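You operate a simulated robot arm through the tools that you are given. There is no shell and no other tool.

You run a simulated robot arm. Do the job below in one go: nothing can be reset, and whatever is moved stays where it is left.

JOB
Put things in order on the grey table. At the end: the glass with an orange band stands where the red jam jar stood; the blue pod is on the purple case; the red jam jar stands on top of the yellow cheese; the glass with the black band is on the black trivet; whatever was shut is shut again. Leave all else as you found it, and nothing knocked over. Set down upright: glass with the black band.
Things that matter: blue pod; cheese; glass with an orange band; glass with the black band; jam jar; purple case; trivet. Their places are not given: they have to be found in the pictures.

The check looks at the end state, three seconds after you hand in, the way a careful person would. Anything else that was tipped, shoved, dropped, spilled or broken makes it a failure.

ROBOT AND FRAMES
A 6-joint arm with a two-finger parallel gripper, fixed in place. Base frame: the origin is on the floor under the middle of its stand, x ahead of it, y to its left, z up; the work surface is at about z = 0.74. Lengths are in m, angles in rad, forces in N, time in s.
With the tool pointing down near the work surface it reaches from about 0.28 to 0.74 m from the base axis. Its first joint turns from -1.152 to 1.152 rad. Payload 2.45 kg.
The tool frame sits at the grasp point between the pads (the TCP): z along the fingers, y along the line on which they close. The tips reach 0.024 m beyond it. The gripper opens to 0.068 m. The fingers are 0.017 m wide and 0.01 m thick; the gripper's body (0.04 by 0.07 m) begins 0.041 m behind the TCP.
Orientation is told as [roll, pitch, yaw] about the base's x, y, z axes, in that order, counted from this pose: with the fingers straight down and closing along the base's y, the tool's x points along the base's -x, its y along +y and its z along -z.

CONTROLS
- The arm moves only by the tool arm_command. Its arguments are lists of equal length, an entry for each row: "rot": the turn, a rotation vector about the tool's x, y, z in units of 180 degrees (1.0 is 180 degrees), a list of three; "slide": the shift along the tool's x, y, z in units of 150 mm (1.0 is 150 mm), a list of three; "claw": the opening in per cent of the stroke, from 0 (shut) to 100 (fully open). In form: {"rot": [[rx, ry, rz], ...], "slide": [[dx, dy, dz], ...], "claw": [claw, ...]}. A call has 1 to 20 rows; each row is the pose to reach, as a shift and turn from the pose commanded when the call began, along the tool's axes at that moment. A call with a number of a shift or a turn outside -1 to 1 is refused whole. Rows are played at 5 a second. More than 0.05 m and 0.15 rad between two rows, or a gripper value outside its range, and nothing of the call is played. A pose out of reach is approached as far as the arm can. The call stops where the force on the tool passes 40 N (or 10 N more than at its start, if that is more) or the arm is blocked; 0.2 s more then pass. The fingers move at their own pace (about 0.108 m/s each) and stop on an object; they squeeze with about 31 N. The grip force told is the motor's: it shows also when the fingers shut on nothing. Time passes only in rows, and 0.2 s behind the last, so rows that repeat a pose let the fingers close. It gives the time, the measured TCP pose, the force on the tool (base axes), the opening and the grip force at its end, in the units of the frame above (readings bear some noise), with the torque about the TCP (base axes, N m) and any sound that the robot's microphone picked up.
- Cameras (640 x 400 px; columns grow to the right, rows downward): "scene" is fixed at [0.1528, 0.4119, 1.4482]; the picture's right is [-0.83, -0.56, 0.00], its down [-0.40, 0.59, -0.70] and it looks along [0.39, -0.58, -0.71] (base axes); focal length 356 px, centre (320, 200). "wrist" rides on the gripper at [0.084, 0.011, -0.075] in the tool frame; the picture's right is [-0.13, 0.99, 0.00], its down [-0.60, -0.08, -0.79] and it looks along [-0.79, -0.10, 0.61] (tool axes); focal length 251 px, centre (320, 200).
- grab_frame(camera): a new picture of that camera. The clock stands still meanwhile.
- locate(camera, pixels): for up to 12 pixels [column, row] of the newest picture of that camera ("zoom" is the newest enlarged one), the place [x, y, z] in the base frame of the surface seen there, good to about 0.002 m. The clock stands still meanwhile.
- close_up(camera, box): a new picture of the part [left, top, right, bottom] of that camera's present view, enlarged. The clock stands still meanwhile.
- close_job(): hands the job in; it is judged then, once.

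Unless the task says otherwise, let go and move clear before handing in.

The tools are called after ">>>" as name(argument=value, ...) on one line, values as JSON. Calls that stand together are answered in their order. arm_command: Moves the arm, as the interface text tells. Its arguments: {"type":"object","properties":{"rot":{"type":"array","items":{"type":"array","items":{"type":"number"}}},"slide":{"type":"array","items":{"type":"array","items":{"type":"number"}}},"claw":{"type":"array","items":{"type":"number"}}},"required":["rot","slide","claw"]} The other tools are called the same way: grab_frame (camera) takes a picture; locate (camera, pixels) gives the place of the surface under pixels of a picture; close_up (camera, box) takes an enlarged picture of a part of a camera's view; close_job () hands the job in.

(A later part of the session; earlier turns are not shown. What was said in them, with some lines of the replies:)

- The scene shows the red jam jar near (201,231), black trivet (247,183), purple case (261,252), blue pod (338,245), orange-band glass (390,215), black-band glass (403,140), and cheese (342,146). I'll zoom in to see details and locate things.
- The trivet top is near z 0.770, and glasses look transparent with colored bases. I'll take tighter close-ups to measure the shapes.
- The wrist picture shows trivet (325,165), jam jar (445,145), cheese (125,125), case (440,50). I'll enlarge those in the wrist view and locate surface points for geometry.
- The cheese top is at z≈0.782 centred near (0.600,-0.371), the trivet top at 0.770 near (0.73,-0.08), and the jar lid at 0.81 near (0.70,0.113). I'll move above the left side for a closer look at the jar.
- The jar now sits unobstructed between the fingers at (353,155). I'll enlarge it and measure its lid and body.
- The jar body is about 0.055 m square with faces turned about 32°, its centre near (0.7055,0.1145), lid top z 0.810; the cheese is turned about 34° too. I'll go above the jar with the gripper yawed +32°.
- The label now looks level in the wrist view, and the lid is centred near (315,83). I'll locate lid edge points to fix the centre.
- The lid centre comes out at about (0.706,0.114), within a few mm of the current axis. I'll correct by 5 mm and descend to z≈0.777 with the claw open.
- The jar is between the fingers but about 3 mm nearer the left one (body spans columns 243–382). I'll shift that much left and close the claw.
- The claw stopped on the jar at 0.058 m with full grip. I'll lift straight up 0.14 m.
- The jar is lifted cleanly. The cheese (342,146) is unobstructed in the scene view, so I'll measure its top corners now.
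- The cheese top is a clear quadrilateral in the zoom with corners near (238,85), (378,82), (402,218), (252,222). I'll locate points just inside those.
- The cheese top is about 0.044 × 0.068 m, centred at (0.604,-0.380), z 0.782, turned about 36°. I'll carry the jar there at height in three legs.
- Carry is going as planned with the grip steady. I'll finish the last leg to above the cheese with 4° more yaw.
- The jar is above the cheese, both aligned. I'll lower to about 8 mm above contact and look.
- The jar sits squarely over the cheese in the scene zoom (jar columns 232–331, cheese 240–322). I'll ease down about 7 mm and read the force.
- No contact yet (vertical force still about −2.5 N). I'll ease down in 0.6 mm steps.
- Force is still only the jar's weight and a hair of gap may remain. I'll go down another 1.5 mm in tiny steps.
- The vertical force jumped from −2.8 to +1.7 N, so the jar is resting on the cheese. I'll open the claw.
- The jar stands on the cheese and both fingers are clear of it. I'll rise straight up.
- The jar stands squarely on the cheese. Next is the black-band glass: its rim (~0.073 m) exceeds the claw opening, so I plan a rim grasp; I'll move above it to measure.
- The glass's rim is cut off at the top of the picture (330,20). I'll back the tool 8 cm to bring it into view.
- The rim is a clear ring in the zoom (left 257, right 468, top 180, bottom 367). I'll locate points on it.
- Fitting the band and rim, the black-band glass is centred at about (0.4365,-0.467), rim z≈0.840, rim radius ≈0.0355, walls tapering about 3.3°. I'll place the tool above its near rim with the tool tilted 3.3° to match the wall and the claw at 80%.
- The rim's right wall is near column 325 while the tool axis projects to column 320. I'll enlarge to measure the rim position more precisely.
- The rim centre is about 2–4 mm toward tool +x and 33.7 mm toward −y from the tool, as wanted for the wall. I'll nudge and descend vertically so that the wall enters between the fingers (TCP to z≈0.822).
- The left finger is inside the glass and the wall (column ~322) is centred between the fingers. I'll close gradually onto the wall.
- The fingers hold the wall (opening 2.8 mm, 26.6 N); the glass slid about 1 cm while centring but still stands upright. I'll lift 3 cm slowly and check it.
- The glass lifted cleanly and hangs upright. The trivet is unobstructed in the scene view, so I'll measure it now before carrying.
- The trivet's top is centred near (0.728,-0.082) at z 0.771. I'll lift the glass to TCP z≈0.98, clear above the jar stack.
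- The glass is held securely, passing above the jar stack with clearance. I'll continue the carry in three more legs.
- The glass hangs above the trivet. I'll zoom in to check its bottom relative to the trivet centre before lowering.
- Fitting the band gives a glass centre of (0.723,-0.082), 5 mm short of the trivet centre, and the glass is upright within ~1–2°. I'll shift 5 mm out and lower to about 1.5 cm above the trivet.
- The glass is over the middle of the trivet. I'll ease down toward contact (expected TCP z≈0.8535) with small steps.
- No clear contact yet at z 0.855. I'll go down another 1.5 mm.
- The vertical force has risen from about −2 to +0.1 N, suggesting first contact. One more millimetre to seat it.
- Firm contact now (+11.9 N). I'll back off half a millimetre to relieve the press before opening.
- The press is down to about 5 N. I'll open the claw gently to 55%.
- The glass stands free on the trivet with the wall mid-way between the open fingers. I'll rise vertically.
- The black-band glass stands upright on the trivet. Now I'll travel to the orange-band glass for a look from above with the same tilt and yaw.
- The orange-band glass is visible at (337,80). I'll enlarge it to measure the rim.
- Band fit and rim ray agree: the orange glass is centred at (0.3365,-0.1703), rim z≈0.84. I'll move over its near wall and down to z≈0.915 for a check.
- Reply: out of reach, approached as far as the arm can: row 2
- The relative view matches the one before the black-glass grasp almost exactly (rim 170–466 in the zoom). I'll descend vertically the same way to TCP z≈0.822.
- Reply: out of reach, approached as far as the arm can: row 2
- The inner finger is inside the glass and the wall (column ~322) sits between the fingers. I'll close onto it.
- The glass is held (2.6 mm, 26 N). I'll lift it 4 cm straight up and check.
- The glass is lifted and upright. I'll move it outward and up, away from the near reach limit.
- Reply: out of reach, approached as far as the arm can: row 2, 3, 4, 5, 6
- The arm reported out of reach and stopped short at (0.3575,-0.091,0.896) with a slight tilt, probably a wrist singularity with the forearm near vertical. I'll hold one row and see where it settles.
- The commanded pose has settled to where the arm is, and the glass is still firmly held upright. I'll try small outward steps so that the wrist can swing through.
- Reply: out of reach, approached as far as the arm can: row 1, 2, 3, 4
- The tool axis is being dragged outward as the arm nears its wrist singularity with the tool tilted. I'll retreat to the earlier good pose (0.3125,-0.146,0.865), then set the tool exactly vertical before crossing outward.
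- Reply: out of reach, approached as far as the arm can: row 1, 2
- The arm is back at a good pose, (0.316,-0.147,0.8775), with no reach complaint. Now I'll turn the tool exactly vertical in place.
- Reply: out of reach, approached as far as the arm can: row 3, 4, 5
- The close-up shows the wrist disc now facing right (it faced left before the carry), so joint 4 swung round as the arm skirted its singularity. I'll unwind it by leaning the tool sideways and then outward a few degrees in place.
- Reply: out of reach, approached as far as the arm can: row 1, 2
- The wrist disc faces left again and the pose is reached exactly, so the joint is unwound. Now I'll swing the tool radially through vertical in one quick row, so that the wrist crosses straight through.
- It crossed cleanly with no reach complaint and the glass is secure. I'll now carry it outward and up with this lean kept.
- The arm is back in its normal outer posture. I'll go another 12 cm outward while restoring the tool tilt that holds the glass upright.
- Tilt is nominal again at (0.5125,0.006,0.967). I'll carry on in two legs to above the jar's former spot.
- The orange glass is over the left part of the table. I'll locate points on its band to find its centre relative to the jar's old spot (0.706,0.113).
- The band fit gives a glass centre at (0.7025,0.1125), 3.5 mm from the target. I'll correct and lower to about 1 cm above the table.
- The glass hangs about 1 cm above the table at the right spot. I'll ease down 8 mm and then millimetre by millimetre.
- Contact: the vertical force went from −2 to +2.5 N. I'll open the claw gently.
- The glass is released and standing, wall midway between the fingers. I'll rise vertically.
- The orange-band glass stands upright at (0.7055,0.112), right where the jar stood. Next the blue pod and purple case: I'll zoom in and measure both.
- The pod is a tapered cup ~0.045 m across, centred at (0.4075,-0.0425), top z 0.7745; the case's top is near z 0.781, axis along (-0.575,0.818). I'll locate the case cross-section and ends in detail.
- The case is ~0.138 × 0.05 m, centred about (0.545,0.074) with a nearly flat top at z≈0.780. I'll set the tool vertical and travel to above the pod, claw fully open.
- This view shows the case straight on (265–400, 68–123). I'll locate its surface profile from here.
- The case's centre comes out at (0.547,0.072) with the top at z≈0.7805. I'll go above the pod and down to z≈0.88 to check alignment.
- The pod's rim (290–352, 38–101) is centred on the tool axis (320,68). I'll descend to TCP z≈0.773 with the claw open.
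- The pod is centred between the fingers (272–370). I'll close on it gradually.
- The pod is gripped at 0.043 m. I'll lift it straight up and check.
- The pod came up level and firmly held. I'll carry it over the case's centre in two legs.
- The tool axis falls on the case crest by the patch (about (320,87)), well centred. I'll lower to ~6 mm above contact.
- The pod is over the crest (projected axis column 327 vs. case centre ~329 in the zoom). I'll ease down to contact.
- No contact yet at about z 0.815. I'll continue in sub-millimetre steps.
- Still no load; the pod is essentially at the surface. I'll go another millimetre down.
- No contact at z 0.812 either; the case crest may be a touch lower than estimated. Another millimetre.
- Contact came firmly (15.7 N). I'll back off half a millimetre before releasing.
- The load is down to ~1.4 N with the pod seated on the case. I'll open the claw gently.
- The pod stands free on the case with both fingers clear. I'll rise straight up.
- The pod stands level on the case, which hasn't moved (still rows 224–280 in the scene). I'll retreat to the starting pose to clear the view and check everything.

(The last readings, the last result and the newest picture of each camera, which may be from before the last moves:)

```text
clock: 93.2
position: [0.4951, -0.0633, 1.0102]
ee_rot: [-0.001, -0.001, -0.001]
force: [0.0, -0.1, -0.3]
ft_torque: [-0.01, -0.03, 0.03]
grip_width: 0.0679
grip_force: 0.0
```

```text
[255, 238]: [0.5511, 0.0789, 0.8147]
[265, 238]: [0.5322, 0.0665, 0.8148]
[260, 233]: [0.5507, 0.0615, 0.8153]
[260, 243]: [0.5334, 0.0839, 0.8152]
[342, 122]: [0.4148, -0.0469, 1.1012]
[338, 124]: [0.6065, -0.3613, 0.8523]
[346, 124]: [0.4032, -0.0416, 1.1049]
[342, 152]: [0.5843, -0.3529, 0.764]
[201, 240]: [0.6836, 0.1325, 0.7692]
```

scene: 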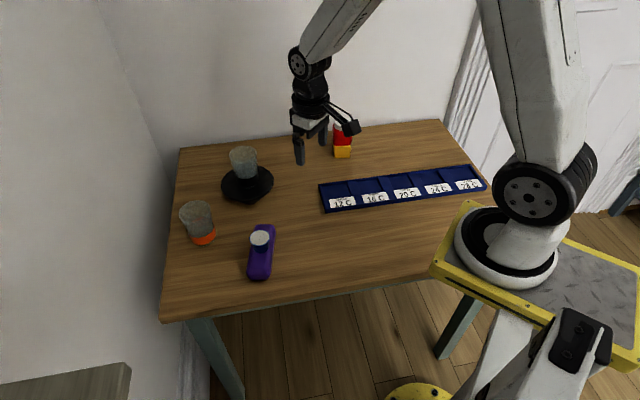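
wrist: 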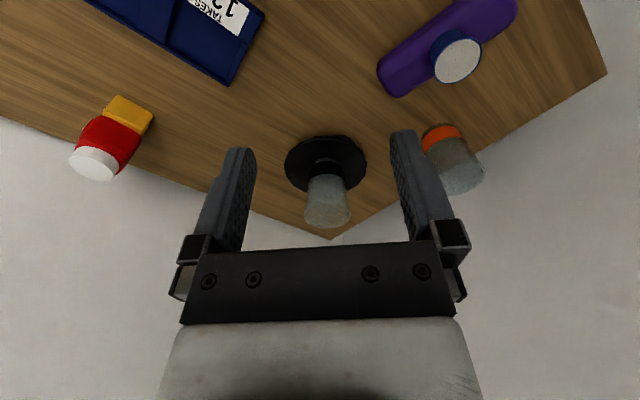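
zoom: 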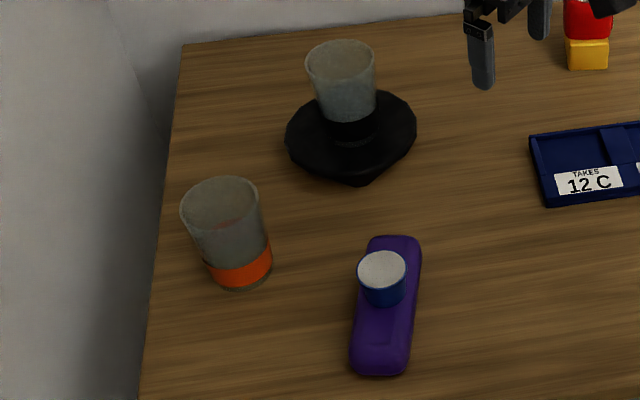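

The pod top is level (z 0.8147–0.8153). The jar stands on the cheese, and both glasses are upright, the black-band one on the trivet and the orange-band one on the jar's old spot. Trivet, cheese, case and tray look unmoved from the first pictures. The arm is clear and nothing was opened, so I'll hand in.

>>> close_job()

```text
The job is handed in.
```

I did all the moves and handed the job in, but the check's result isn't shown to me. This is what the last pictures and readings showed:

- **Jam jar:** it stands upright on the yellow cheese.
- **Black-band glass:** it stands upright on the black trivet, close to the middle.
- **Orange-band glass:** it stands upright where the jam jar was, within about 1 mm by measurement.
- **Blue pod:** it sits level on the middle of the purple case.
- **Shut things:** I opened nothing, so there was nothing to shut again.
- **Everything else:** the trivet, cheese, case and blue tray looked unmoved compared with the first pictures, and nothing was knocked over.

While carrying the orange-band glass, the arm jammed near its inner reach limit. I had to tilt the tool a few degrees each way to free it. The grip held throughout and the glass touched nothing.

The arm let go of everything and is back at its starting position.
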